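You operate a simulated robot arm through the tools that you are given. There is no shell and no other tool. Be economical: measure what you need, move in short steps, check, and stop when the job is done.

You run a simulated two-armed robot. Do the job below in one go: nothing can be reset, and whatever is moved stays where it is left.

Task
Ratchet the upper strap tight, then stopper the vent ring nearest the tall mould.
Fine: release pin down, handle shut; the stopper that lies on the round mould; other rings left open, winder knob and lower strap left alone.
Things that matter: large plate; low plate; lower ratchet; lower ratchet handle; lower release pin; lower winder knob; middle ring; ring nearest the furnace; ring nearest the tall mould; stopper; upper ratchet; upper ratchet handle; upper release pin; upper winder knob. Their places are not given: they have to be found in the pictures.

The check looks at the end state, three seconds after you hand in, the way a careful person would. Anything else that was tipped, shoved, dropped, spilled or broken makes it a failure. Lids that push on must go on centred and level and be pressed home; caps that screw on are set level and turned clockwise until they are tight.

Robot
Two 7-joint arms with three-finger grippers on one trunk that stands fixed in place. Base frame: the origin is at the foot of the trunk, x ahead of it, y to its left, z up. Lengths are in mm, angles in degrees, forces in N, time in s.
The left shoulder is at [70, 165, 1213], the right one opposite. With the tool pointing down near the work surface each hand reaches from about 100 to 320 mm from the base axis, measured 20 degrees to its own side. Payload 3.91 kg a hand.
Tool frame (each hand has its own): the origin (TCP) lies between the finger pads and is the grasp point; the fingertips stand 30 mm ahead of it; z points along the fingers, y is the line along which they close. Largest opening 116 mm; the body of the gripper starts 73 mm behind the TCP.
Orientation is told as [roll, pitch, yaw] about the base's x, y, z axes, in that order, counted from this pose: with the fingers straight down and closing along the base's y, the tool's x points along the base's -x, its y along +y and its z along -z.

Tools
- The arms move only by the tool play_rows. It takes "left_deltas", "right_deltas" or both (then of equal length, played together; a hand with none holds still); each is a list of rows, each a list of 7 numbers: the shift along the tool's x, y, z in units of 200 mm (1.0 is 200 mm), then the turn, a rotation vector about the tool's x, y, z in units of 120 degrees (1.0 is 120 degrees), then the closure, from 0 (fully open) to 1 (shut). In form: [[dx, dy, dz, ax, ay, az, grip], ...]. A call has 1 to 20 rows; each row is the pose to reach, as a shift and turn from the pose commanded when the call began, along the tool's axes at that moment. A call with a number of a shift or a turn outside -1 to 1 is refused whole. A row lasts 0.2 s, in which the tool goes at most 50 mm and 8.6 degrees; a call with a longer step from one row to the next is refused whole, and so is a gripper value outside its range. A pose out of reach is approached as far as the arm can. The call stops where the force on the tool passes 90 N (or 10 N more than at its start, if that is more) or the arm is blocked; 0.2 s more then pass. Each finger travels about 153 mm/s and halts on what it meets, pressing with about 38 N; the grip force reading is that of the motor and also rises with nothing between the fingers. The clock runs only during rows and for 0.2 s after the last one: add rows that repeat a pose to give the fingers time. The reply holds the time, the measured pose of the TCP, the force on the tool along the base axes, the opening and the grip force, in the units named above and with some noise, with the torque about the TCP (base axes, N m) and any sound that the robot's microphone picked up.
- Cameras (640 x 400 px; columns grow to the right, rows downward): "scene" is now at [135.5, -12.1, 1526.1]; the picture's right is [-0.15, -0.99, -0.00], its down [-0.61, 0.09, -0.79] and it looks along [0.78, -0.12, -0.62] (base axes); focal length 263 px, centre (320, 200). "left" rides on the left gripper at [75, 17, -88] in its tool frame; the picture's right is [-0.22, 0.97, 0.00], its down [-0.70, -0.16, -0.70] and it looks along [-0.68, -0.16, 0.71] (tool axes); focal length 247 px, centre (320, 200). "right" rides on the right gripper at [52, 56, -88] in its tool frame; the picture's right is [-0.73, 0.68, 0.00], its down [-0.49, -0.52, -0.70] and it looks along [-0.48, -0.51, 0.71] (tool axes); focal length 247 px, centre (320, 200).
- camera(camera): a new picture of that camera. No time passes.
- raise_lower(by): slides the trunk up (or, below 0, down) by that many mm; the arms and the scene camera ride with it, the base frame stays. It gives what a move gives, with no picture.
- pan_tilt(pan, tilt): turns the head with the scene camera to pan (to the left, within 86 degrees either way) and tilt (down, from -29 to 69), counted from straight ahead of the robot. It gives what a move gives.
- measure_at(camera, pixels): for up to 12 pixels [column, row] of the newest picture of that camera ("zoom" is the newest enlarged one), the place [x, y, z] in the base frame of the surface seen there, good to about 2 mm. No time passes.
- enlarge(camera, box): a new picture of the part [left, top, right, bottom] of that camera's present view, enlarged. No time passes.
- hand_in(): hands the job in; it is judged then, once.

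Go step by step. Measure first, check grasps and placings, and put right what went wrong. The budget is 80 turns and 56 pictures, counting those below and the enlarged ones. Unless the task says otherwise, let go and move clear before handing in, and close with one line.

The tools are called after "Emit:" as name(argument=value, ...) on one line, values as JSON. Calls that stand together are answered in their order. play_rows: Moves the arms, as the interface text tells. Its arguments: {"type":"object","properties":{"left_deltas":{"type":"array","items":{"type":"array","items":{"type":"number"}}},"right_deltas":{"type":"array","items":{"type":"array","items":{"type":"number"}}}},"required":[]} The other tools are called the same way: raise_lower (by) slides the trunk up or down; pan_tilt (pan, tilt) turns the head that bears the scene camera; camera (camera) takes a picture; measure_at (camera, pixels) gives the place of the surface under pixels of a picture; enlarge (camera, box) takes an enlarged picture of a part of a camera's view; hand_in () hands the job in.

At the start:

```text
t: 0.0
left_tool_pos: [593.1, 21.8, 1347.3]
left_orientation: [0.1, -0.2, 0.0]
left_wrist_force: [0.2, -0.1, 0.2]
left_ft_torque: [0.02, -0.01, 0.01]
left_gripper_width: 115.9
left_gripper_force: 0.0
right_tool_pos: [530.7, -471.8, 1329.6]
right_orientation: [0.0, -0.1, -0.1]
right_wrist_force: [-0.5, 0.2, -0.5]
right_ft_torque: [0.03, 0.01, 0.03]
right_gripper_width: 115.9
right_gripper_force: 0.1
trunk travel left (down, up): [-750.0, 90.0]
head pan, tilt: [-8.5, 38.0]
```

scene: 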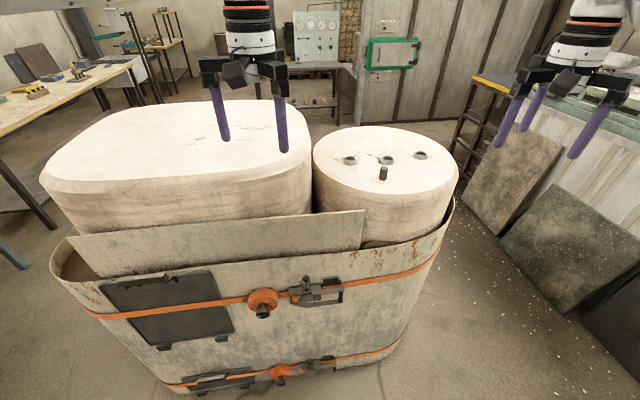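
right: 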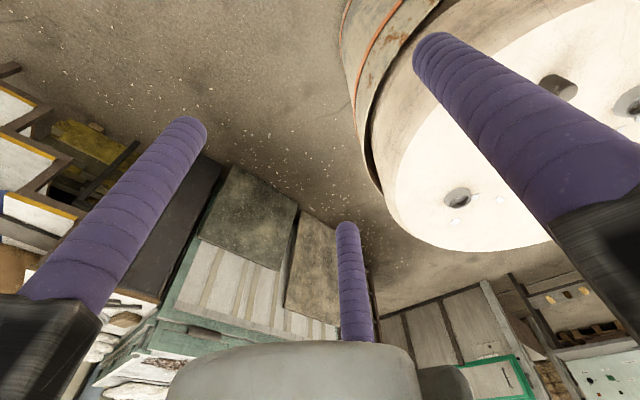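
left: 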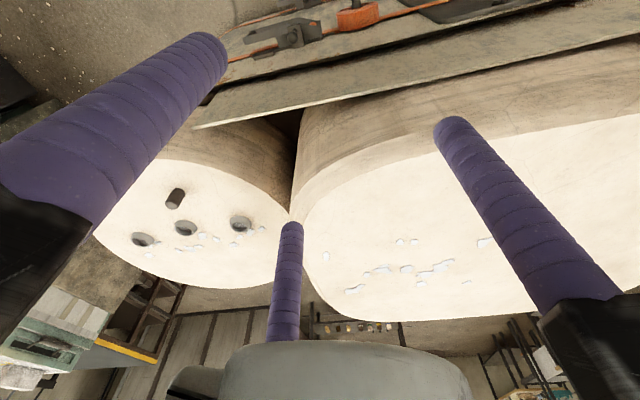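

The scene shows the upper ratchet near (315,292), the winder knob at (262,303), the rings at (350,160), (387,160), (421,156), and the stopper at (383,173). I'll zoom in on the ratchet and the rings.

Emit:
enlarge(camera="scene", box=[230, 260, 370, 348])

Emit:
measure_at(camera="scene", pixels=[[262, 302], [307, 282], [318, 298], [340, 285], [350, 160], [387, 160], [421, 156], [383, 173], [383, 168], [300, 240], [315, 180], [250, 120]])

Emit:
enlarge(camera="scene", box=[310, 120, 470, 220])

```text
4.55 times, centred on (300, 304) of scene
```

zoom: 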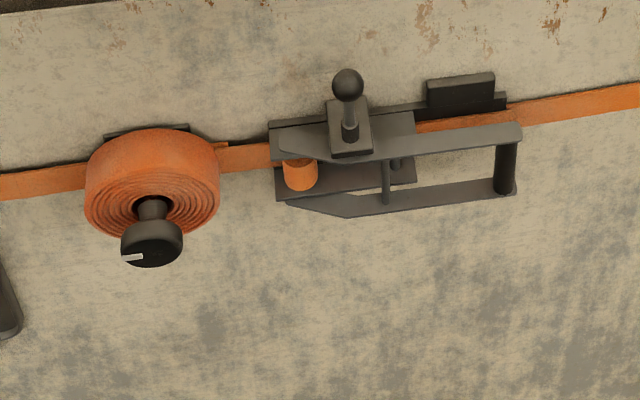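

```text
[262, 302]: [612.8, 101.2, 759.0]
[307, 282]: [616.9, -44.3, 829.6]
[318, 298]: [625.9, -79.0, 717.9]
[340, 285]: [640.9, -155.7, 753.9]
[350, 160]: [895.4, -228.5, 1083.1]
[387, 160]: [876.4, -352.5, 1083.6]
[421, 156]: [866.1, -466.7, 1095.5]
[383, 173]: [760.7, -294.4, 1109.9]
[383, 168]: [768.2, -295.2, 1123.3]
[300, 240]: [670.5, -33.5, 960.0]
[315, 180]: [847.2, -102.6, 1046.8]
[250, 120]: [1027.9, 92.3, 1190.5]
```

```text
4.00 times, centred on (390, 170) of scene
```

zoom: 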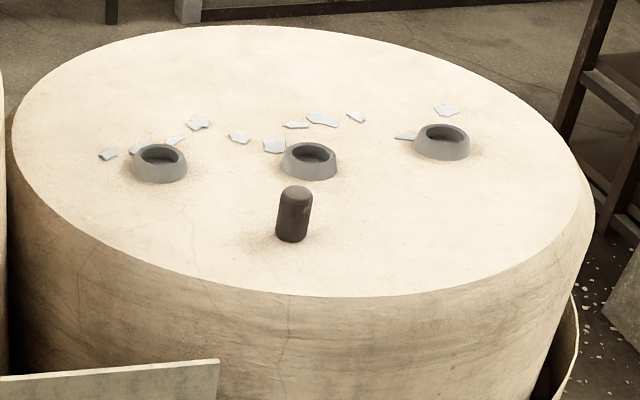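

Zoom shows the handle's grip bar at (507,165), the release pin with ball at (348,85) and the mandrel at (300,175). I'll lower the trunk for a closer look; both hands stay in front of the tub.

Emit:
raise_lower(by=-350)

Emit:
pan_tilt(pan=-8, tilt=38)

Emit:
camera(camera="scene")

Emit:
enlarge(camera="scene", box=[220, 170, 400, 283])

```text
t: 3.4
left_tool_pos: [591.1, 20.5, 998.5]
left_orientation: [0.0, -0.2, -0.1]
left_wrist_force: [-0.2, 0.1, 0.0]
left_ft_torque: [0.0, 0.05, -0.01]
left_gripper_width: 116.0
left_gripper_force: 0.0
right_tool_pos: [530.6, -472.9, 979.7]
right_orientation: [0.0, 0.0, 0.0]
right_wrist_force: [-0.6, -0.2, 0.6]
right_ft_torque: [-0.01, 0.0, -0.01]
right_gripper_width: 116.0
right_gripper_force: 0.1
trunk travel left (down, up): [-400.0, 440.0]
head pan, tilt: [-8.5, 38.0]
```

```text
t: 4.0
left_tool_pos: [591.8, 21.0, 999.0]
left_orientation: [0.0, 0.0, 0.0]
left_wrist_force: [0.4, -0.2, -0.9]
left_ft_torque: [-0.02, 0.0, -0.01]
left_gripper_width: 116.0
left_gripper_force: 0.0
right_tool_pos: [531.1, -472.3, 979.1]
right_orientation: [-0.1, 0.0, 0.0]
right_wrist_force: [-0.2, -0.4, -0.6]
right_ft_torque: [0.01, 0.01, 0.03]
right_gripper_width: 116.1
right_gripper_force: 0.0
trunk travel left (down, up): [-400.0, 440.0]
head pan, tilt: [-8.0, 38.0]
```

```text
50 pictures are left
```

scene: 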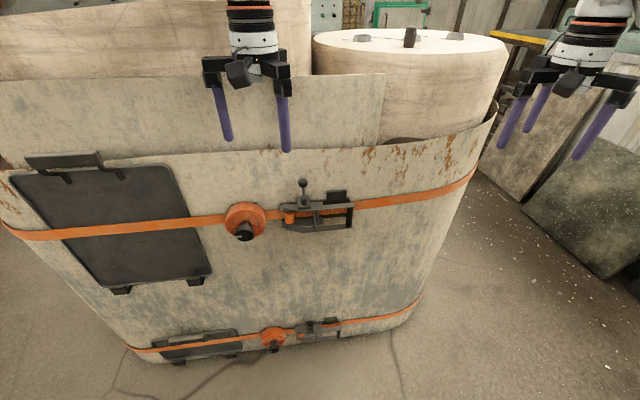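

```text
3.54 times, centred on (310, 226) of scene
```

zoom: 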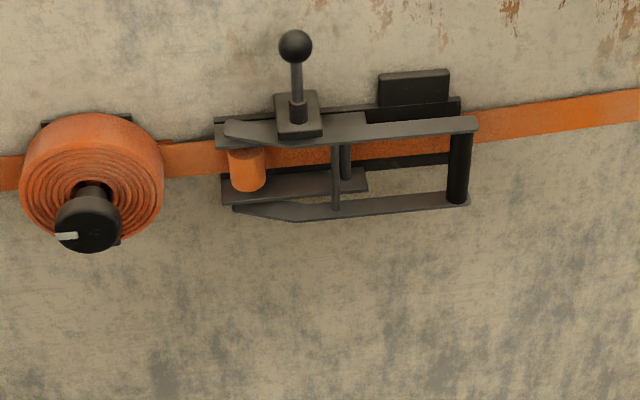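

The upper pin's rod stands tall here (ball at zoom (295,45)). I'll compare with the lower ratchet and measure the upper one.

Emit:
measure_at(camera="zoom", pixels=[[295, 40], [297, 100], [312, 130], [300, 115], [248, 180], [460, 170], [470, 126], [465, 200], [415, 90], [338, 180], [350, 250], [530, 200]])

Emit:
enlarge(camera="scene", box=[240, 305, 368, 385])

```text
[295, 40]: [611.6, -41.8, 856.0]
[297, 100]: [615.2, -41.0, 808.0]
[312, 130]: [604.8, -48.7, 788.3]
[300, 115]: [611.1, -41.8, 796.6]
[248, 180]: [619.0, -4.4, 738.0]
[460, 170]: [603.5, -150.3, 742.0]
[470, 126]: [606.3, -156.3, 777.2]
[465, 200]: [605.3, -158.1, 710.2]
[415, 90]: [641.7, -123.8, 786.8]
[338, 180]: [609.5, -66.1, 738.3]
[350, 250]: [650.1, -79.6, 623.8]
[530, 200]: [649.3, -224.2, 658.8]
```

```text
5.00 times, centred on (304, 345) of scene
```

zoom: 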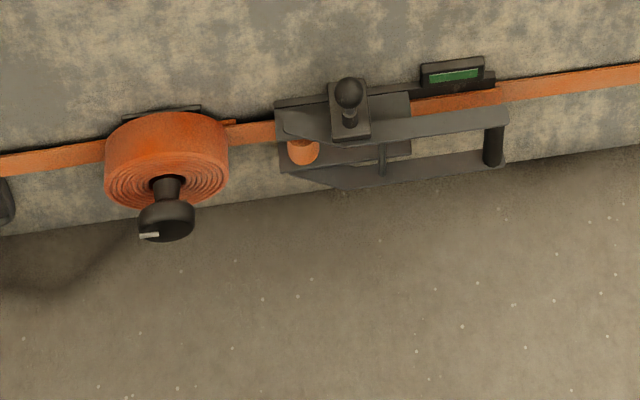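

The lower ratchet shows what I'm after: pin down, with green in its tension window. So the upper pin gets pressed down first, then I pump the handle. I'll check the clearance to the standing plate behind the ball at roughly (620,-42,850).

Emit:
measure_at(camera="scene", pixels=[[310, 80], [340, 78], [310, 110], [320, 140], [320, 155], [303, 183], [190, 90], [380, 76], [300, 160], [250, 160], [245, 225], [242, 233]])

Emit:
camera(camera="left")

```text
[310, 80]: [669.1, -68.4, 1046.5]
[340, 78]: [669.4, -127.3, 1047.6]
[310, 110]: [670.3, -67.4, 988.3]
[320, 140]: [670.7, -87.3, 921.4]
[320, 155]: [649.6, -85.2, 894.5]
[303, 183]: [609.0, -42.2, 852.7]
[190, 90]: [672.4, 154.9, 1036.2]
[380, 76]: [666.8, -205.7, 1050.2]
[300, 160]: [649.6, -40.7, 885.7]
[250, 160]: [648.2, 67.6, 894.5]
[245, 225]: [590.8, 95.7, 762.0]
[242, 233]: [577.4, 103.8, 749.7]
```

```text
47 pictures are left
```

left: 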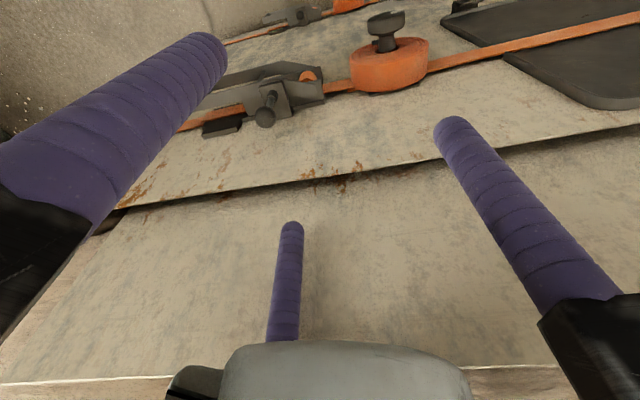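

A third purple finger-like thing shows at (290,230) in the left view. I'll measure where it and the finger tips are.

Emit:
measure_at(camera="left", pixels=[[291, 228], [287, 280], [284, 335], [210, 45], [455, 125], [345, 370], [192, 380], [268, 110], [590, 280], [100, 140]])

Emit:
enlarge(camera="scene", box=[180, 0, 320, 160])

Emit:
enlarge(camera="scene", box=[480, 0, 640, 170])

```text
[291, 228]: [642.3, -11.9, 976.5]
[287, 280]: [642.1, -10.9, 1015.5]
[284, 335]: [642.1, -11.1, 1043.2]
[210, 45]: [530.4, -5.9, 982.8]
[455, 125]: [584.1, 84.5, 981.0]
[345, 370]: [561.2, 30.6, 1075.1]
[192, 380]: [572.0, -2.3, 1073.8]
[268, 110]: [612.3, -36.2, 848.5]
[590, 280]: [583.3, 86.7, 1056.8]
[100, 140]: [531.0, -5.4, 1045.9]
```

```text
2.50 times, centred on (250, 80) of scene
```

zoom: 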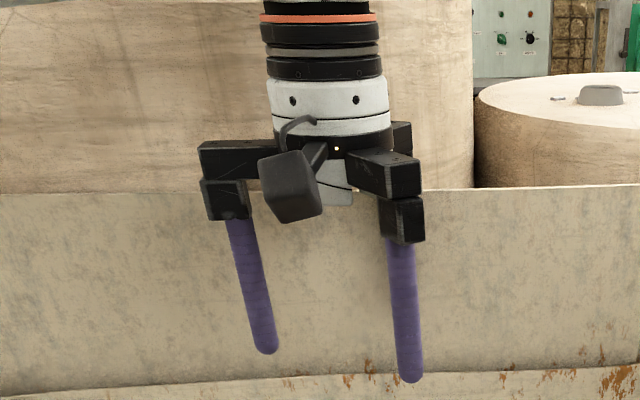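

```text
2.35 times, centred on (560, 85) of scene
```

zoom: 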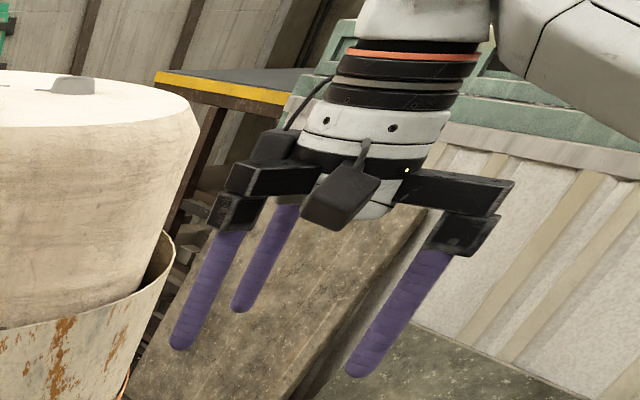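

Measurements show three round fingers about 66 mm from the TCP axis, at +y and at ±x/−y. I'll close the left hand to see how they really move.

Emit:
play_rows(left_deltas=[[0, 0, 0, 0, 0, 0, 0.5], [0, 0, 0, 0, 0, 0, 1], [0, 0, 0, 0, 0, 0, 1], [0, 0, 0, 0, 0, 0, 1]])

Emit:
camera(camera="left")

```text
t: 5.0
left_tool_pos: [591.7, 20.7, 998.4]
left_orientation: [0.0, -0.1, 0.0]
left_wrist_force: [-0.2, 0.8, 1.1]
left_ft_torque: [-0.01, 0.0, 0.01]
left_gripper_width: 9.0
left_gripper_force: 38.0
right_tool_pos: [531.0, -472.7, 979.2]
right_orientation: [0.0, -0.1, -0.1]
right_wrist_force: [-0.4, -0.6, 0.2]
right_ft_torque: [-0.02, -0.01, 0.0]
right_gripper_width: 115.8
right_gripper_force: 0.0
trunk travel left (down, up): [-400.0, 440.0]
head pan, tilt: [-8.0, 38.0]
```

```text
44 pictures are left
```

left: 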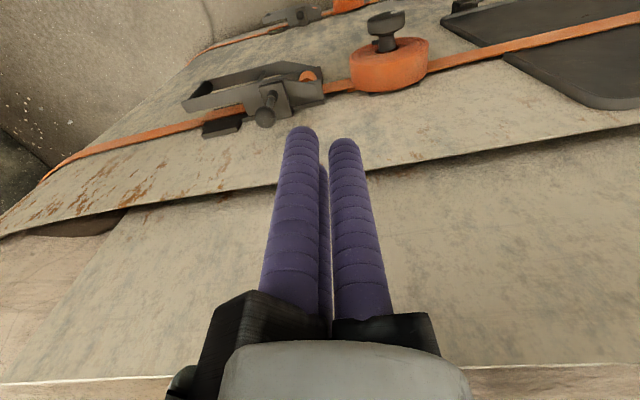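

The hand really is a three-finger centring gripper; closed, its three tips make a small cup that suits the ball. I'll lean the left hand back 30° to stay clear of the plate (x 669) and hover over the pin ball at about (618,-41,846).

Emit:
play_rows(left_deltas=[[-0.008, -0.062, 0.06, 0, -0.05, 0, 1], [-0.016, -0.124, 0.13, 0, -0.1, 0, 1], [-0.024, -0.186, 0.2, 0, -0.15, 0, 1], [-0.032, -0.248, 0.3, 0, -0.2, 0, 1], [-0.04, -0.31, 0.38, 0, -0.25, 0, 1], [-0.04, -0.31, 0.46, 0, -0.25, 0, 1]])

Emit:
camera(camera="left")

Emit:
enlarge(camera="scene", box=[200, 90, 380, 250])

```text
t: 6.4
left_tool_pos: [600.8, -41.1, 905.5]
left_orientation: [0.0, -30.0, 0.2]
left_wrist_force: [0.0, -1.0, 0.0]
left_ft_torque: [-0.02, 0.01, 0.0]
left_gripper_width: 9.1
left_gripper_force: 37.9
right_tool_pos: [531.6, -470.5, 978.0]
right_orientation: [0.0, 0.1, 0.0]
right_wrist_force: [0.3, 0.2, 0.7]
right_ft_torque: [0.01, -0.01, -0.01]
right_gripper_width: 116.0
right_gripper_force: 0.0
trunk travel left (down, up): [-400.0, 440.0]
head pan, tilt: [-8.0, 38.0]
```

```text
43 pictures are left
```

left: 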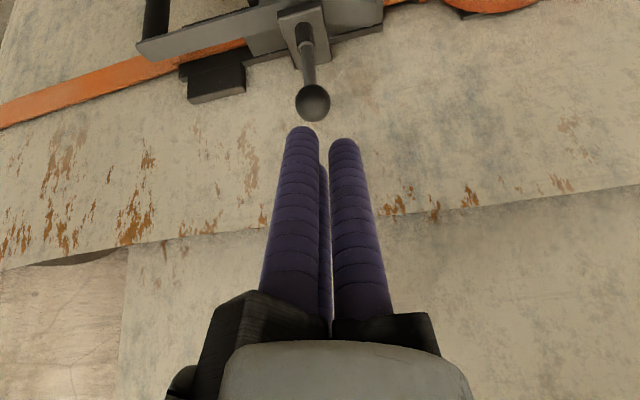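

```text
2.50 times, centred on (290, 170) of scene
```

zoom: 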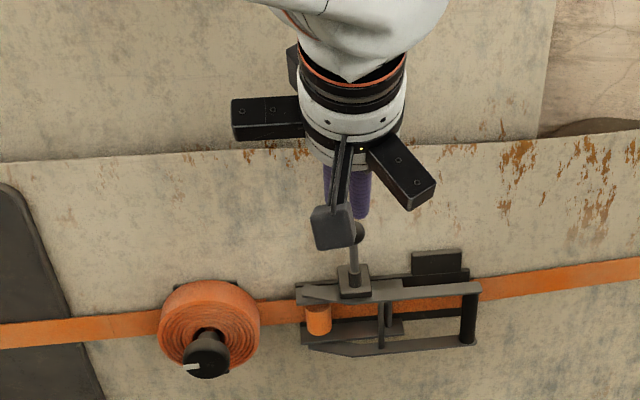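

The ball sits at (312,103) in the left view, just beyond the tips. I'll measure it for the exact offset.

Emit:
measure_at(camera="left", pixels=[[312, 103], [300, 98], [325, 98], [312, 90], [309, 60]])

```text
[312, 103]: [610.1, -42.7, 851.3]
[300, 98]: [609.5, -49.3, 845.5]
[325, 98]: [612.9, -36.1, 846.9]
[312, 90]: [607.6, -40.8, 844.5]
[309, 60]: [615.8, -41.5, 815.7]
```

The ball centre works out at (618,-43,845). Pressing straight down in 5 mm rows, which will stop on force.

Emit:
play_rows(left_deltas=[[0.03, -0.008, 0.052, 0, 0, 0, 1], [0.05, -0.008, 0.087, 0, 0, 0, 1], [0.0625, -0.008, 0.109, 0, 0, 0, 1], [0.075, -0.008, 0.13, 0, 0, 0, 1], [0.0875, -0.008, 0.152, 0, 0, 0, 1], [0.1, -0.008, 0.174, 0, 0, 0, 1], [0.1125, -0.008, 0.195, 0, 0, 0, 1], [0.125, -0.008, 0.217, 0, 0, 0, 1], [0.1375, -0.008, 0.239, 0, 0, 0, 1], [0.15, -0.008, 0.261, 0, 0, 0, 1]])

Emit:
camera(camera="left")

```text
t: 8.6
left_tool_pos: [600.0, -41.0, 858.1]
left_orientation: [-0.5, -31.3, 0.4]
left_wrist_force: [-0.8, 8.5, 63.5]
left_ft_torque: [0.14, -1.03, 0.13]
left_gripper_width: 9.6
left_gripper_force: 44.7
right_tool_pos: [525.7, -470.9, 984.2]
right_orientation: [-0.1, -0.3, 0.0]
right_wrist_force: [0.7, -0.2, 0.1]
right_ft_torque: [0.0, -0.05, -0.04]
right_gripper_width: 116.2
right_gripper_force: 0.1
trunk travel left (down, up): [-400.0, 440.0]
head pan, tilt: [-8.0, 38.0]
```

```text
41 pictures are left
```

left: 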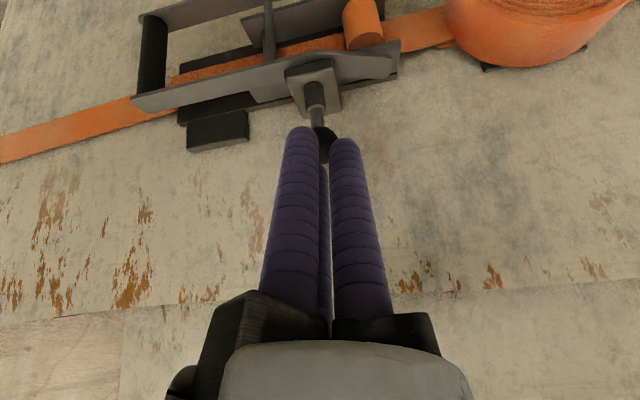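

The pin gave about 17 mm and now pushes back at 64 N. I'll press a little harder, then back off and look.

Emit:
play_rows(left_deltas=[[0.0125, 0, 0.022, 0, 0, 0, 1], [0.02, 0, 0.035, 0, 0, 0, 1], [0.02, 0, 0.035, 0, 0, 0, 1]])

Emit:
play_rows(left_deltas=[[-0.02, 0, -0.035, 0, 0, 0, 1], [-0.1, 0, -0.174, 0, 0, 0, 1], [-0.2, 0, -0.348, 0, 0, 0, 1]])

Emit:
enlarge(camera="scene", box=[220, 150, 380, 250])

```text
t: 9.4
left_tool_pos: [600.3, -41.8, 855.4]
left_orientation: [-0.9, -31.9, 0.6]
left_wrist_force: [-4.7, 16.4, 87.7]
left_ft_torque: [0.39, -1.42, 0.07]
left_gripper_width: 8.9
left_gripper_force: 45.3
right_tool_pos: [523.5, -470.4, 985.4]
right_orientation: [-0.2, -0.5, 0.1]
right_wrist_force: [0.0, -0.3, 0.1]
right_ft_torque: [-0.04, -0.03, 0.01]
right_gripper_width: 116.0
right_gripper_force: 0.1
trunk travel left (down, up): [-400.0, 440.0]
head pan, tilt: [-8.0, 38.0]
```

```text
t: 10.2
left_tool_pos: [596.9, -42.0, 916.5]
left_orientation: [0.0, -29.8, 0.0]
left_wrist_force: [-1.1, 0.5, 0.1]
left_ft_torque: [-0.04, -0.01, 0.01]
left_gripper_width: 8.8
left_gripper_force: 44.6
right_tool_pos: [529.3, -470.5, 979.4]
right_orientation: [0.1, -0.1, 0.0]
right_wrist_force: [0.0, 0.7, 0.1]
right_ft_torque: [-0.03, -0.03, 0.01]
right_gripper_width: 115.8
right_gripper_force: 0.1
trunk travel left (down, up): [-400.0, 440.0]
head pan, tilt: [-8.0, 38.0]
```

```text
4.00 times, centred on (300, 200) of scene
```

zoom: 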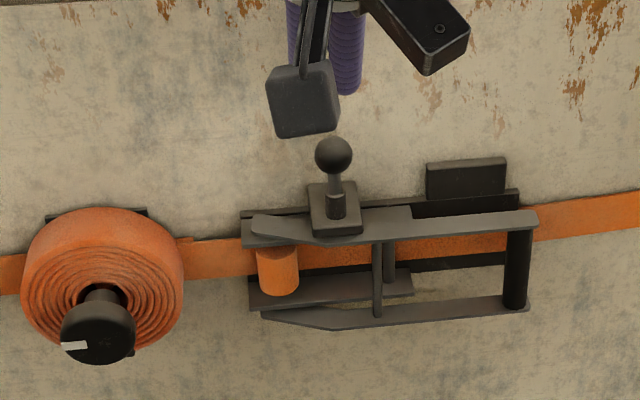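

The ball sits visibly lower at (333,155). I'll compare its height with the lower, seated pin and measure the handle bar.

Emit:
measure_at(camera="zoom", pixels=[[333, 152], [310, 230], [336, 232], [515, 240], [519, 290], [519, 300], [530, 222], [505, 222], [517, 236], [525, 308], [385, 270], [465, 170]])

Emit:
measure_at(camera="scene", pixels=[[310, 323], [310, 324], [335, 329], [339, 334], [310, 331]])

```text
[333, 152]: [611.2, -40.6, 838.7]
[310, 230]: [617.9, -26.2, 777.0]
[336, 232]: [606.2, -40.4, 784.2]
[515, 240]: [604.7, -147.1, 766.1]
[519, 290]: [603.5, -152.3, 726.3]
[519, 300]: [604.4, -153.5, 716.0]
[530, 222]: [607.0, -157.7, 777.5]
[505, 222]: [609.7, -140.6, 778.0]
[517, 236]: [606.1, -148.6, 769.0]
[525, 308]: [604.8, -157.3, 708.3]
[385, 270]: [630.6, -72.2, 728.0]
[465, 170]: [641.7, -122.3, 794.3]
```

```text
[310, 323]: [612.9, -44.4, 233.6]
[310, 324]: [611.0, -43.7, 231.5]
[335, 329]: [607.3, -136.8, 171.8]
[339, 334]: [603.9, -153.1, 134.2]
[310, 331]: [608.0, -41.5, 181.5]
```

The pin is down: its ball stands 61 mm above the plate, the same as on the lower ratchet. Next I move the left hand clear and turn the right hand to horizontal (45° yaw, single finger up) for the handle bar at about (611,-151).

Emit:
play_rows(right_deltas=[[0.0125, 0.058, 0.054, -0.059, -0.0244, 0.0244, 0.4], [0.025, 0.117, 0.108, -0.118, -0.0488, 0.0488, 0.5], [0.0375, 0.175, 0.161, -0.177, -0.0733, 0.0733, 0.6], [0.05, 0.233, 0.215, -0.236, -0.0977, 0.0977, 0.7], [0.0625, 0.292, 0.269, -0.295, -0.122, 0.122, 0.82], [0.075, 0.35, 0.323, -0.354, -0.1465, 0.1465, 0.82], [0.0875, 0.408, 0.376, -0.413, -0.171, 0.171, 0.82], [0.1, 0.467, 0.43, -0.472, -0.195, 0.195, 0.82], [0.1125, 0.525, 0.484, -0.531, -0.22, 0.22, 0.82], [0.125, 0.583, 0.538, -0.59, -0.244, 0.244, 0.82], [0.1375, 0.642, 0.591, -0.649, -0.2685, 0.2685, 0.82], [0.15, 0.7, 0.645, -0.708, -0.293, 0.293, 0.82]], left_deltas=[[0.0175, 0.079, -0.053, 0, 0, 0, 1], [0.035, 0.158, -0.107, 0, 0, 0, 1], [0.0525, 0.2375, -0.16, 0, 0, 0, 1], [0.07, 0.317, -0.213, 0, 0, 0, 1], [0.0875, 0.396, -0.267, 0, 0, 0, 1], [0.105, 0.475, -0.32, 0, 0, 0, 1], [0.1225, 0.554, -0.373, 0, 0, 0, 1], [0.14, 0.633, -0.427, 0, 0, 0, 1], [0.1575, 0.7125, -0.48, 0, 0, 0, 1], [0.175, 0.792, -0.533, 0, 0, 0, 1], [0.1925, 0.871, -0.587, 0, 0, 0, 1], [0.21, 0.95, -0.64, 0, 0, 0, 1]])

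Emit:
camera(camera="scene")

Emit:
camera(camera="right")

```text
t: 13.0
left_tool_pos: [497.8, 146.3, 1007.1]
left_orientation: [0.0, -30.1, 0.0]
left_wrist_force: [-0.2, 0.3, -0.1]
left_ft_torque: [0.02, 0.0, 0.02]
left_gripper_width: 9.3
left_gripper_force: 45.2
right_tool_pos: [500.2, -342.3, 847.7]
right_orientation: [87.9, -6.9, -45.7]
right_wrist_force: [0.9, -1.6, 0.8]
right_ft_torque: [-0.03, 0.01, -0.03]
right_gripper_width: 20.7
right_gripper_force: 0.0
right hand out of reach, approached as far as the arm can: row 4, 5, 6, 7, 8, 10, 11, 12
trunk travel left (down, up): [-400.0, 440.0]
head pan, tilt: [-8.0, 38.0]
stopped in row 12 (right hand): the arm was blocked; the commanded pose is now the measured one
```

```text
39 pictures are left
```

scene: 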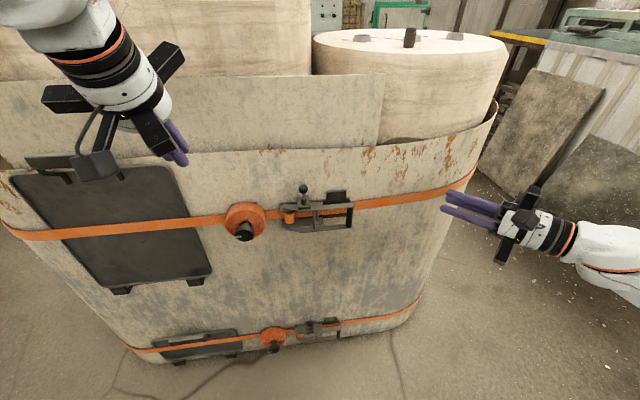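

```text
38 pictures are left
```

right: 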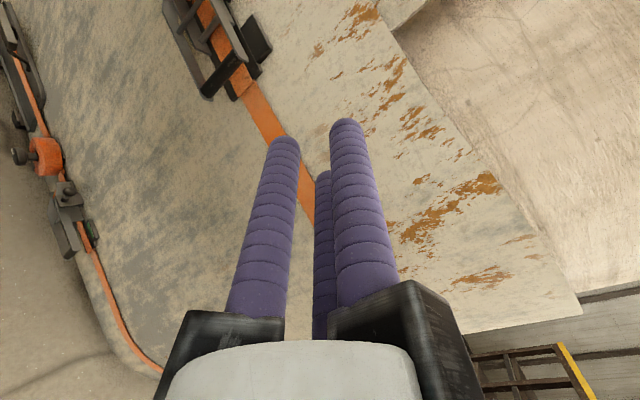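

The right wrist hit a joint limit 7° short of the target. I'll use an easier 30° yaw and go to a pre-grasp 70 mm short of the bar.

Emit:
play_rows(right_deltas=[[0.074, -0.05, 0.11, -0.003, 0.022, 0.0096, 0.72], [0.148, -0.1, 0.222, -0.006, 0.044, 0.019, 0.72], [0.222, -0.152, 0.333, -0.009, 0.066, 0.029, 0.72], [0.296, -0.203, 0.444, -0.012, 0.088, 0.038, 0.72], [0.37, -0.254, 0.555, -0.015, 0.11, 0.048, 0.72], [0.443, -0.305, 0.665, -0.0175, 0.131, 0.0575, 0.72]])

Emit:
camera(camera="right")

Emit:
enlarge(camera="scene", box=[240, 150, 500, 312])

```text
t: 14.6
left_tool_pos: [497.8, 146.9, 1006.5]
left_orientation: [-0.1, -30.1, 0.1]
left_wrist_force: [0.8, 0.7, -0.5]
left_ft_torque: [-0.02, -0.04, -0.02]
left_gripper_width: 9.2
left_gripper_force: 45.2
right_tool_pos: [508.4, -205.6, 688.8]
right_orientation: [84.2, 8.0, -31.7]
right_wrist_force: [0.4, 0.9, 0.5]
right_ft_torque: [0.01, 0.0, -0.02]
right_gripper_width: 32.5
right_gripper_force: 0.1
right hand out of reach, approached as far as the arm can: row 6
trunk travel left (down, up): [-400.0, 440.0]
head pan, tilt: [-8.0, 38.0]
stopped in row 6 (right hand): the arm was blocked; the commanded pose is now the measured one
```

```text
37 pictures are left
```

right: 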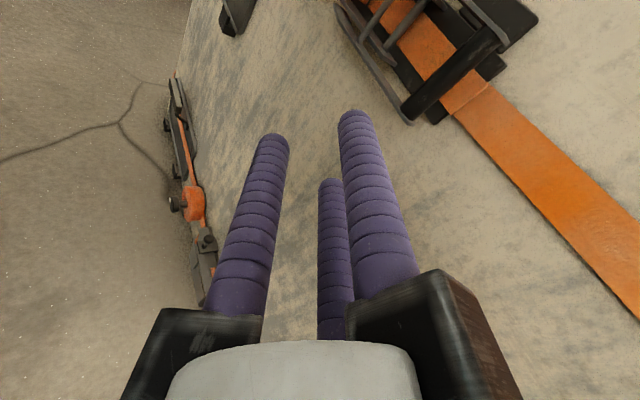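

```text
2.46 times, centred on (370, 231) of scene
```

zoom: 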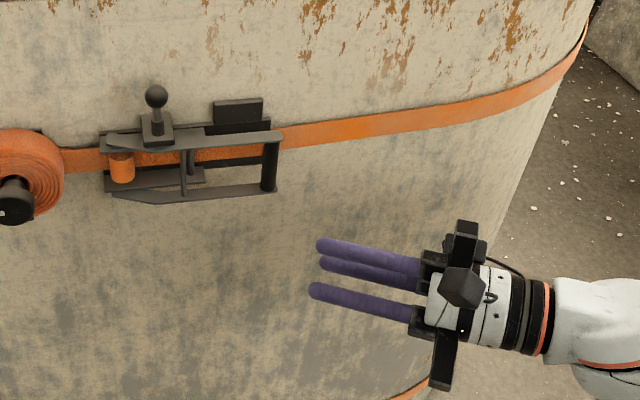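

A horizontal pose folds the arm too far. A pitched-down pose (-50°) with the single finger (+y) inside the handle window and the other two outside the bar should work, so I'll turn the hand to that.

Emit:
play_rows(right_deltas=[[0.0128, 0.056, -0.02, 0.0386, -0.0073, -0.0509, 0.6], [0.0255, 0.112, -0.041, 0.0772, -0.0147, -0.1018, 0.6], [0.038, 0.167, -0.061, 0.1158, -0.022, -0.1528, 0.6], [0.051, 0.223, -0.082, 0.1543, -0.0293, -0.2037, 0.6], [0.064, 0.279, -0.102, 0.193, -0.0367, -0.2546, 0.6], [0.077, 0.335, -0.123, 0.2315, -0.044, -0.3055, 0.6], [0.089, 0.39, -0.143, 0.27, -0.0513, -0.3564, 0.6], [0.102, 0.446, -0.163, 0.3087, -0.0587, -0.4073, 0.6], [0.115, 0.502, -0.184, 0.347, -0.066, -0.4583, 0.6], [0.128, 0.558, -0.204, 0.386, -0.0733, -0.509, 0.6], [0.14, 0.613, -0.225, 0.4244, -0.0807, -0.56, 0.6], [0.153, 0.669, -0.245, 0.463, -0.088, -0.611, 0.6]])

Emit:
camera(camera="right")

```text
t: 17.2
left_tool_pos: [496.6, 147.4, 1007.0]
left_orientation: [0.0, -30.2, 0.2]
left_wrist_force: [0.0, 0.7, 0.8]
left_ft_torque: [0.0, -0.06, 0.0]
left_gripper_width: 8.9
left_gripper_force: 44.8
right_tool_pos: [459.8, -378.2, 825.6]
right_orientation: [0.0, -50.0, 15.1]
right_wrist_force: [-0.4, -0.5, 0.0]
right_ft_torque: [-0.02, 0.02, 0.02]
right_gripper_width: 46.5
right_gripper_force: 0.0
right hand out of reach, approached as far as the arm can: row 2, 3, 4, 5, 6, 7, 8, 9, 10, 11, 12
trunk travel left (down, up): [-400.0, 440.0]
head pan, tilt: [-8.0, 38.0]
```

```text
35 pictures are left
```

right: 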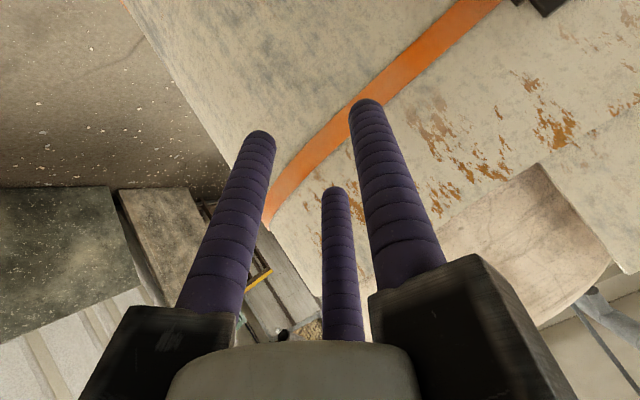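

The orientation is right, but the arm folded too close to the shoulder. Raising the trunk gives the arm room.

Emit:
raise_lower(by=200)

Emit:
play_rows(right_deltas=[[0, 0, 0, 0, 0, 0, 0.6]])

```text
t: 19.4
left_tool_pos: [498.0, 146.2, 1205.6]
left_orientation: [0.1, -30.0, 0.0]
left_wrist_force: [-0.5, -0.1, -0.7]
left_ft_torque: [-0.02, 0.0, -0.01]
left_gripper_width: 9.1
left_gripper_force: 45.3
right_tool_pos: [463.2, -377.7, 1025.3]
right_orientation: [0.0, -49.9, 14.9]
right_wrist_force: [-0.5, 0.3, 0.1]
right_ft_torque: [0.0, -0.01, 0.0]
right_gripper_width: 46.5
right_gripper_force: 0.0
trunk travel left (down, up): [-600.0, 240.0]
head pan, tilt: [-8.0, 38.0]
```

```text
t: 19.8
left_tool_pos: [499.0, 147.3, 1207.7]
left_orientation: [0.0, -30.1, 0.0]
left_wrist_force: [0.2, -0.6, -0.7]
left_ft_torque: [-0.02, 0.02, 0.03]
left_gripper_width: 8.9
left_gripper_force: 45.1
right_tool_pos: [461.2, -378.4, 1024.8]
right_orientation: [-0.1, -49.9, 14.9]
right_wrist_force: [0.3, -0.3, -0.2]
right_ft_torque: [0.0, 0.0, 0.02]
right_gripper_width: 46.5
right_gripper_force: 0.0
trunk travel left (down, up): [-600.0, 240.0]
head pan, tilt: [-8.0, 38.0]
```

Now to the pre-grasp pose in two halves.

Emit:
play_rows(right_deltas=[[0.056, 0.109, 0.163, 0, 0, 0, 0.55], [0.112, 0.218, 0.326, 0, 0, 0, 0.55], [0.168, 0.327, 0.488, 0, 0, 0, 0.55], [0.224, 0.4355, 0.651, 0, 0, 0, 0.55]])

Emit:
play_rows(right_deltas=[[0.056, 0.109, 0.163, 0, 0, 0, 0.55], [0.112, 0.218, 0.326, 0, 0, 0, 0.55], [0.168, 0.327, 0.488, 0, 0, 0, 0.55], [0.224, 0.4355, 0.651, 0, 0, 0, 0.55]])

Emit:
camera(camera="right")

```text
t: 20.8
left_tool_pos: [502.7, 145.6, 1206.2]
left_orientation: [0.0, -29.9, 0.0]
left_wrist_force: [-0.3, 0.0, 0.8]
left_ft_torque: [0.03, 0.05, 0.02]
left_gripper_width: 9.0
left_gripper_force: 44.9
right_tool_pos: [483.7, -374.0, 910.7]
right_orientation: [0.2, -49.7, 14.7]
right_wrist_force: [0.9, -0.2, -0.3]
right_ft_torque: [0.0, 0.05, 0.04]
right_gripper_width: 52.1
right_gripper_force: 0.1
right hand out of reach, approached as far as the arm can: row 1, 2, 3, 4
trunk travel left (down, up): [-600.0, 240.0]
head pan, tilt: [-8.0, 38.0]
```

```text
t: 21.8
left_tool_pos: [499.0, 145.7, 1207.3]
left_orientation: [0.0, -30.0, 0.0]
left_wrist_force: [0.0, -0.5, 0.9]
left_ft_torque: [-0.01, 0.0, 0.02]
left_gripper_width: 9.0
left_gripper_force: 45.5
right_tool_pos: [467.5, -349.6, 805.1]
right_orientation: [0.4, -50.2, 15.1]
right_wrist_force: [-0.8, -0.4, 1.2]
right_ft_torque: [-0.02, 0.02, 0.01]
right_gripper_width: 52.1
right_gripper_force: 0.2
right hand out of reach, approached as far as the arm can: row 1, 2, 3, 4
trunk travel left (down, up): [-600.0, 240.0]
head pan, tilt: [-8.0, 38.0]
```

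```text
34 pictures are left
```

right: 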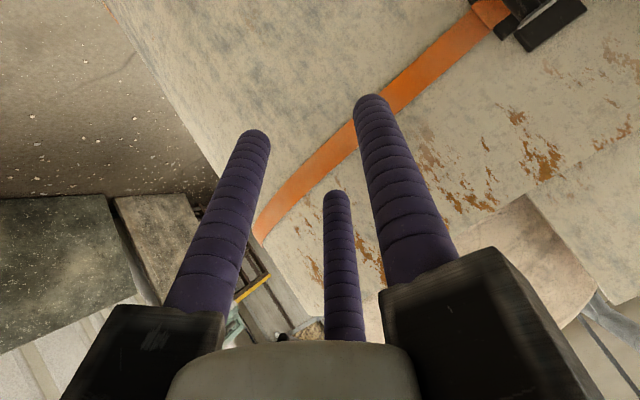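

The right arm is stuck in an awkward fold. The left arm moved freely at this spot, so I'll retract the right and use the left for the handle.

Emit:
play_rows(right_deltas=[[-0.041, -0.127, -0.115, 0, 0, 0, 0.4], [-0.083, -0.254, -0.23, 0, 0, 0, 0.2], [-0.124, -0.381, -0.344, 0, 0, 0, 0.2], [-0.166, -0.508, -0.46, 0, 0, 0, 0.2], [-0.207, -0.635, -0.574, 0, 0, 0, 0.2]])

Emit:
play_rows(right_deltas=[[-0.041, -0.127, -0.115, 0, 0, 0, 0.2], [-0.083, -0.254, -0.23, 0, 0, 0, 0.2], [-0.124, -0.381, -0.344, 0, 0, 0, 0.2], [-0.166, -0.508, -0.46, 0, 0, 0, 0.2], [-0.207, -0.635, -0.574, 0, 0, 0, 0.2]], left_deltas=[[0.1, -0.15, 0.173, 0, -0.033, 0, 1], [0.2, -0.3, 0.346, 0, -0.067, 0, 0.9], [0.3, -0.45, 0.52, 0, -0.1, 0, 0.8], [0.4, -0.6, 0.693, 0, -0.133, 0, 0.6], [0.5, -0.75, 0.866, 0, -0.167, 0, 0.5]])

Emit:
camera(camera="scene")

```text
t: 23.0
left_tool_pos: [497.2, 147.1, 1207.7]
left_orientation: [0.0, -30.1, 0.1]
left_wrist_force: [-0.4, -0.2, 0.8]
left_ft_torque: [-0.01, 0.01, -0.02]
left_gripper_width: 8.9
left_gripper_force: 45.0
right_tool_pos: [438.1, -487.5, 910.8]
right_orientation: [0.2, -50.0, 14.8]
right_wrist_force: [-0.6, 0.9, 0.1]
right_ft_torque: [0.02, 0.02, 0.02]
right_gripper_width: 92.9
right_gripper_force: 0.1
trunk travel left (down, up): [-600.0, 240.0]
head pan, tilt: [-8.0, 38.0]
```

```text
refused: row 3 steps farther than a row can; nothing moved
```

```text
33 pictures are left
```

scene: 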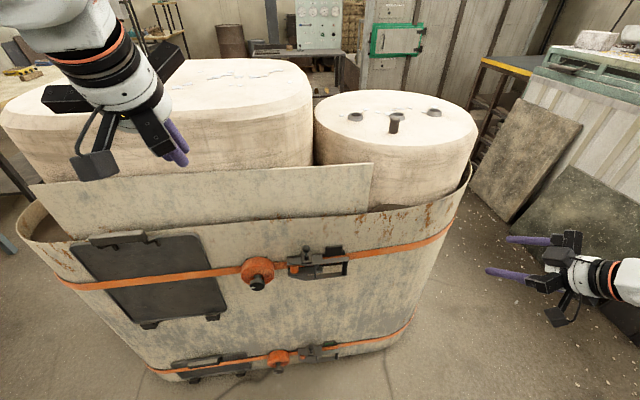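

The right hand is clear. Moving the left hand toward the handle.

Emit:
play_rows(left_deltas=[[0.07, -0.107, 0.124, 0, -0.024, 0, 0.9], [0.143, -0.214, 0.247, 0, -0.048, 0, 0.8], [0.214, -0.321, 0.371, 0, -0.072, 0, 0.7], [0.286, -0.43, 0.495, 0, -0.095, 0, 0.55], [0.357, -0.536, 0.619, 0, -0.119, 0, 0.55], [0.43, -0.643, 0.742, 0, -0.143, 0, 0.55], [0.5, -0.75, 0.866, 0, -0.167, 0, 0.55]])

```text
t: 24.6
left_tool_pos: [498.2, -5.6, 1008.1]
left_orientation: [0.1, -50.1, 0.0]
left_wrist_force: [-0.2, -0.7, -1.2]
left_ft_torque: [0.03, 0.08, 0.02]
left_gripper_width: 52.6
left_gripper_force: 0.1
right_tool_pos: [439.1, -488.2, 910.4]
right_orientation: [0.2, -50.0, 14.7]
right_wrist_force: [-0.1, 1.0, -0.4]
right_ft_torque: [0.02, 0.02, 0.05]
right_gripper_width: 92.7
right_gripper_force: 0.0
trunk travel left (down, up): [-600.0, 240.0]
head pan, tilt: [-8.0, 38.0]
```

Good, the left arm tracks well. On to the pre-grasp pose.

Emit:
play_rows(left_deltas=[[0.094, -0.108, 0.119, 0, 0, 0, 0.55], [0.189, -0.216, 0.237, 0, 0, 0, 0.55], [0.283, -0.324, 0.356, 0, 0, 0, 0.55], [0.377, -0.431, 0.474, 0, 0, 0, 0.55], [0.471, -0.539, 0.593, 0, 0, 0, 0.55], [0.566, -0.647, 0.711, 0, 0, 0, 0.55], [0.66, -0.755, 0.83, 0, 0, 0, 0.55]])

Emit:
camera(camera="left")

Emit:
enlarge(camera="scene", box=[220, 190, 420, 315])

```text
t: 26.2
left_tool_pos: [557.2, -147.6, 814.6]
left_orientation: [-3.6, -49.9, 5.2]
left_wrist_force: [-0.3, -0.5, 0.3]
left_ft_torque: [0.01, 0.02, 0.03]
left_gripper_width: 52.2
left_gripper_force: 0.0
right_tool_pos: [439.0, -489.7, 909.5]
right_orientation: [0.2, -49.9, 14.8]
right_wrist_force: [-1.0, -0.6, 0.1]
right_ft_torque: [0.04, 0.01, 0.06]
right_gripper_width: 92.5
right_gripper_force: 0.0
trunk travel left (down, up): [-600.0, 240.0]
head pan, tilt: [-8.0, 38.0]
```

```text
32 pictures are left
```

left: 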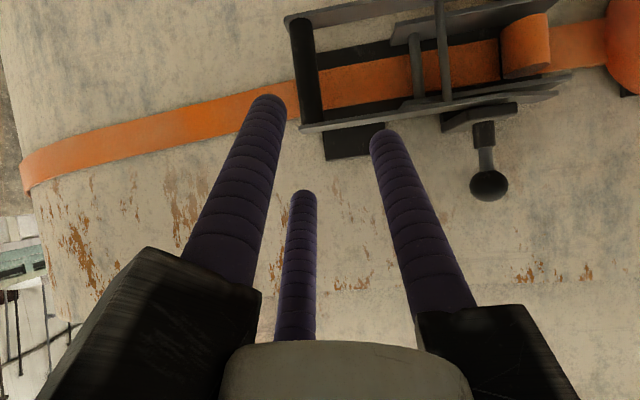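

```text
3.20 times, centred on (320, 252) of scene
```

zoom: 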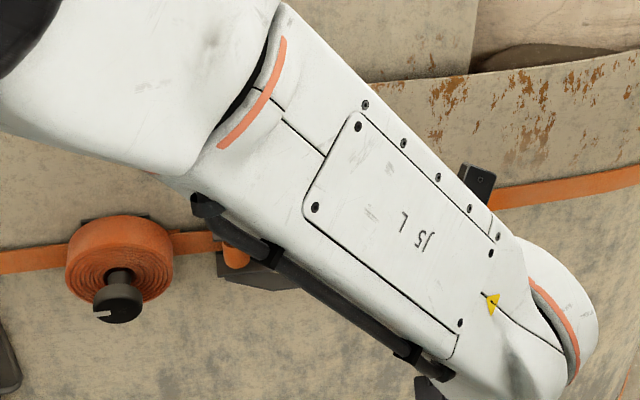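

The left view shows the single finger (375,135) right of the bar (302–312, 20–120) and the pair left of it, as planned. The pose looks unsettled, so I'll hold and read again.

Emit:
play_rows(left_deltas=[[0, 0, 0, 0, 0, 0, 0.55], [0, 0, 0, 0, 0, 0, 0.55]])

```text
t: 26.8
left_tool_pos: [556.8, -144.2, 813.4]
left_orientation: [-3.2, -49.9, 4.8]
left_wrist_force: [0.1, 0.4, 0.4]
left_ft_torque: [0.02, -0.01, 0.01]
left_gripper_width: 52.3
left_gripper_force: 0.1
right_tool_pos: [438.5, -488.0, 912.0]
right_orientation: [0.0, -49.9, 14.9]
right_wrist_force: [-0.7, 0.8, 0.7]
right_ft_torque: [-0.03, -0.02, 0.01]
right_gripper_width: 92.8
right_gripper_force: 0.0
trunk travel left (down, up): [-600.0, 240.0]
head pan, tilt: [-8.0, 38.0]
```

The arm works best with the hand near or above shoulder height, so I'll lower the trunk instead. First I lift the left hand back and up.

Emit:
play_rows(left_deltas=[[-0.127, 0.04, -0.159, 0, 0, 0, 0.55], [-0.255, 0.08, -0.318, 0, 0, 0, 0.55], [-0.382, 0.12, -0.478, 0, 0, 0, 0.55], [-0.51, 0.16, -0.637, 0, 0, 0, 0.55], [-0.637, 0.2, -0.796, 0, 0, 0, 0.55]])

Emit:
raise_lower(by=-200)

Emit:
play_rows(left_deltas=[[-0.143, 0.04, -0.14, 0, 0, 0, 0.55], [-0.287, 0.08, -0.281, 0, 0, 0, 0.55], [-0.43, 0.12, -0.42, 0, 0, 0, 0.55], [-0.574, 0.16, -0.562, 0, 0, 0, 0.55], [-0.717, 0.2, -0.703, 0, 0, 0, 0.55]])

Emit:
raise_lower(by=-200)

```text
t: 27.3
left_tool_pos: [486.8, -130.5, 762.4]
left_orientation: [-2.2, -36.0, 4.3]
left_wrist_force: [-0.1, -0.1, -0.4]
left_ft_torque: [-0.01, -0.01, 0.0]
left_gripper_width: 52.4
left_gripper_force: 0.0
right_tool_pos: [438.7, -489.2, 911.1]
right_orientation: [0.1, -50.0, 14.8]
right_wrist_force: [-0.6, 0.2, 0.0]
right_ft_torque: [-0.03, 0.01, 0.0]
right_gripper_width: 92.9
right_gripper_force: 0.0
trunk travel left (down, up): [-600.0, 240.0]
head pan, tilt: [-8.0, 38.0]
stopped in row 2 (left hand): the arm was blocked; the commanded pose is now the measured one
```

```text
t: 29.5
left_tool_pos: [486.7, -130.7, 564.1]
left_orientation: [-2.3, -36.2, 4.4]
left_wrist_force: [0.1, -0.5, 0.6]
left_ft_torque: [0.01, 0.0, 0.0]
left_gripper_width: 52.3
left_gripper_force: 0.0
right_tool_pos: [438.5, -488.4, 712.1]
right_orientation: [0.1, -49.9, 14.9]
right_wrist_force: [0.1, 0.2, -0.4]
right_ft_torque: [-0.01, 0.03, -0.04]
right_gripper_width: 92.9
right_gripper_force: 0.2
trunk travel left (down, up): [-400.0, 440.0]
head pan, tilt: [-8.0, 38.0]
```

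```text
t: 30.1
left_tool_pos: [445.3, -109.3, 548.1]
left_orientation: [-2.8, -22.6, 6.7]
left_wrist_force: [0.5, 0.2, 0.7]
left_ft_torque: [-0.03, 0.0, 0.02]
left_gripper_width: 52.2
left_gripper_force: 0.0
right_tool_pos: [438.3, -488.0, 712.4]
right_orientation: [0.1, -49.9, 14.9]
right_wrist_force: [0.6, 0.4, 0.4]
right_ft_torque: [-0.01, 0.05, 0.0]
right_gripper_width: 92.5
right_gripper_force: 0.0
trunk travel left (down, up): [-400.0, 440.0]
head pan, tilt: [-8.0, 38.0]
stopped in row 2 (left hand): the arm was blocked; the commanded pose is now the measured one
```

```text
t: 32.3
left_tool_pos: [446.8, -110.2, 348.8]
left_orientation: [-2.9, -22.7, 6.6]
left_wrist_force: [0.3, 0.4, -0.9]
left_ft_torque: [0.02, -0.01, -0.01]
left_gripper_width: 52.3
left_gripper_force: 0.0
right_tool_pos: [437.8, -487.5, 511.0]
right_orientation: [0.1, -49.9, 15.0]
right_wrist_force: [-0.8, -0.2, 0.6]
right_ft_torque: [0.0, 0.01, 0.02]
right_gripper_width: 93.0
right_gripper_force: 0.0
trunk travel left (down, up): [-200.0, 640.0]
head pan, tilt: [-8.0, 38.0]
```

The left arm got blocked in a bad fold. I'll look before going on.

Emit:
pan_tilt(pan=0, tilt=50)

Emit:
camera(camera="scene")

```text
t: 33.0
left_tool_pos: [446.3, -110.1, 349.8]
left_orientation: [-3.0, -22.7, 6.7]
left_wrist_force: [-0.2, -0.8, -0.6]
left_ft_torque: [-0.01, 0.0, -0.01]
left_gripper_width: 52.3
left_gripper_force: 0.1
right_tool_pos: [437.9, -486.3, 511.9]
right_orientation: [0.1, -49.9, 14.9]
right_wrist_force: [-0.4, -0.6, -0.1]
right_ft_torque: [-0.03, 0.0, 0.0]
right_gripper_width: 92.7
right_gripper_force: 0.1
trunk travel left (down, up): [-200.0, 640.0]
head pan, tilt: [0.0, 50.0]
```

```text
30 pictures are left
```

scene: 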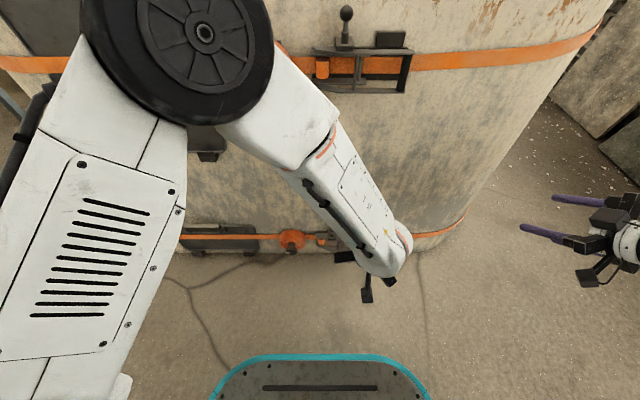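

The elbow is at the big disc (200,40). I'll measure its clearance to the tub.

Emit:
measure_at(camera="scene", pixels=[[205, 35], [265, 30], [150, 80], [90, 30], [300, 130], [400, 240], [240, 110]])

```text
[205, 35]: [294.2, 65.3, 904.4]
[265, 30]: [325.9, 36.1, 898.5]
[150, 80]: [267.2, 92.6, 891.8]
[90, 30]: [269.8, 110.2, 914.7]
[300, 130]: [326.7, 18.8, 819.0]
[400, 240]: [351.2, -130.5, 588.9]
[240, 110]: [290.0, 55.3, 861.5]
```

The elbow is well clear. Next I move the left hand forward and right (unfolding), then up, keeping in front of the handle.

Emit:
play_rows(left_deltas=[[-0.158, -0.121, 0.066, 0, 0, 0, 0.6], [-0.317, -0.242, 0.133, 0, 0, 0, 0.6], [-0.394, -0.242, -0.052, 0, 0, 0, 0.6], [-0.471, -0.242, -0.236, 0, 0, 0, 0.6], [-0.549, -0.242, -0.42, 0, 0, 0, 0.6], [-0.626, -0.242, -0.605, 0, 0, 0, 0.6], [-0.703, -0.242, -0.79, 0, 0, 0, 0.6]])

```text
t: 34.0
left_tool_pos: [478.8, -139.8, 350.7]
left_orientation: [-3.5, -10.4, 9.4]
left_wrist_force: [0.4, 0.8, 0.0]
left_ft_torque: [-0.01, -0.01, 0.03]
left_gripper_width: 45.9
left_gripper_force: 0.1
right_tool_pos: [438.4, -486.4, 512.0]
right_orientation: [0.2, -49.9, 15.0]
right_wrist_force: [-0.7, 0.7, -0.2]
right_ft_torque: [-0.03, -0.01, 0.01]
right_gripper_width: 92.7
right_gripper_force: 0.1
trunk travel left (down, up): [-200.0, 640.0]
head pan, tilt: [0.0, 50.0]
stopped in row 5 (left hand): the arm was blocked; the commanded pose is now the measured one
```

The motion went astray again. I'll test a small pure upward step to see how the arm responds.

Emit:
play_rows(left_deltas=[[0, 0, -0.1, 0, 0, 0, 0.6], [0, 0, -0.2, 0, 0, 0, 0.6]])

Emit:
camera(camera="scene")

```text
t: 34.8
left_tool_pos: [453.8, -133.2, 357.5]
left_orientation: [-3.6, -4.4, 11.3]
left_wrist_force: [0.2, -0.4, 0.0]
left_ft_torque: [-0.01, 0.01, 0.0]
left_gripper_width: 46.4
left_gripper_force: 0.1
right_tool_pos: [438.4, -487.0, 511.5]
right_orientation: [0.1, -50.0, 14.9]
right_wrist_force: [0.1, 0.1, -1.0]
right_ft_torque: [-0.01, 0.0, 0.02]
right_gripper_width: 92.9
right_gripper_force: 0.1
trunk travel left (down, up): [-200.0, 640.0]
head pan, tilt: [0.0, 50.0]
stopped in row 2 (left hand): the arm was blocked; the commanded pose is now the measured one
```

```text
29 pictures are left
```

scene: 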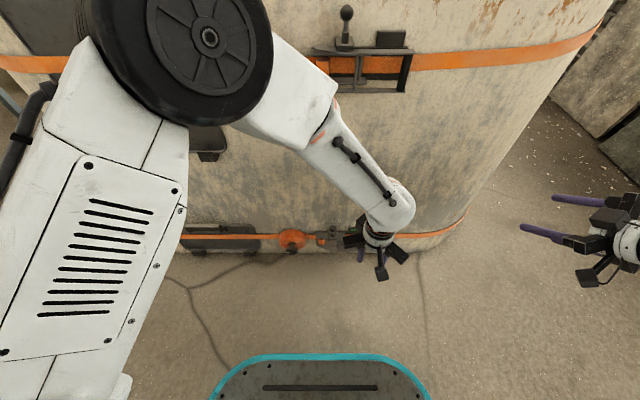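

The elbow seems to be pinned by a limit from reaching across. I'll bring the left hand back toward its own side (+y), where it moved freely.

Emit:
play_rows(left_deltas=[[0, 0.15, 0, 0, 0, 0, 0.6], [0, 0.3, 0, 0, 0, 0, 0.6], [0, 0.45, 0, 0, 0, 0, 0.6], [0, 0.6, 0, 0, 0, 0, 0.6], [0, 0.75, 0, 0, 0, 0, 0.6]])

```text
t: 36.0
left_tool_pos: [423.4, 11.1, 348.9]
left_orientation: [-4.1, -4.1, 11.6]
left_wrist_force: [-0.1, 0.1, -0.6]
left_ft_torque: [0.01, 0.01, 0.0]
left_gripper_width: 46.5
left_gripper_force: 0.0
right_tool_pos: [438.2, -487.3, 511.0]
right_orientation: [0.1, -49.9, 14.9]
right_wrist_force: [1.2, 0.9, -0.1]
right_ft_torque: [0.04, 0.04, 0.0]
right_gripper_width: 92.8
right_gripper_force: 0.1
trunk travel left (down, up): [-200.0, 640.0]
head pan, tilt: [0.0, 50.0]
```

That moved freely. Now up.

Emit:
play_rows(left_deltas=[[0, 0, -0.2, 0, 0, 0, 0.6], [0, 0, -0.4, 0, 0, 0, 0.6], [0, 0, -0.6, 0, 0, 0, 0.6], [0, 0, -0.8, 0, 0, 0, 0.6], [0, 0, -1, 0, 0, 0, 0.6]])

```text
t: 37.2
left_tool_pos: [406.8, 20.9, 547.6]
left_orientation: [-3.2, -4.6, 10.9]
left_wrist_force: [-0.3, 0.1, 0.2]
left_ft_torque: [0.02, -0.03, -0.01]
left_gripper_width: 46.7
left_gripper_force: 0.0
right_tool_pos: [438.3, -487.5, 511.8]
right_orientation: [-0.1, -50.0, 14.9]
right_wrist_force: [-0.2, 0.7, 0.0]
right_ft_torque: [0.01, -0.01, -0.01]
right_gripper_width: 92.8
right_gripper_force: 0.0
trunk travel left (down, up): [-200.0, 640.0]
head pan, tilt: [0.0, 50.0]
```

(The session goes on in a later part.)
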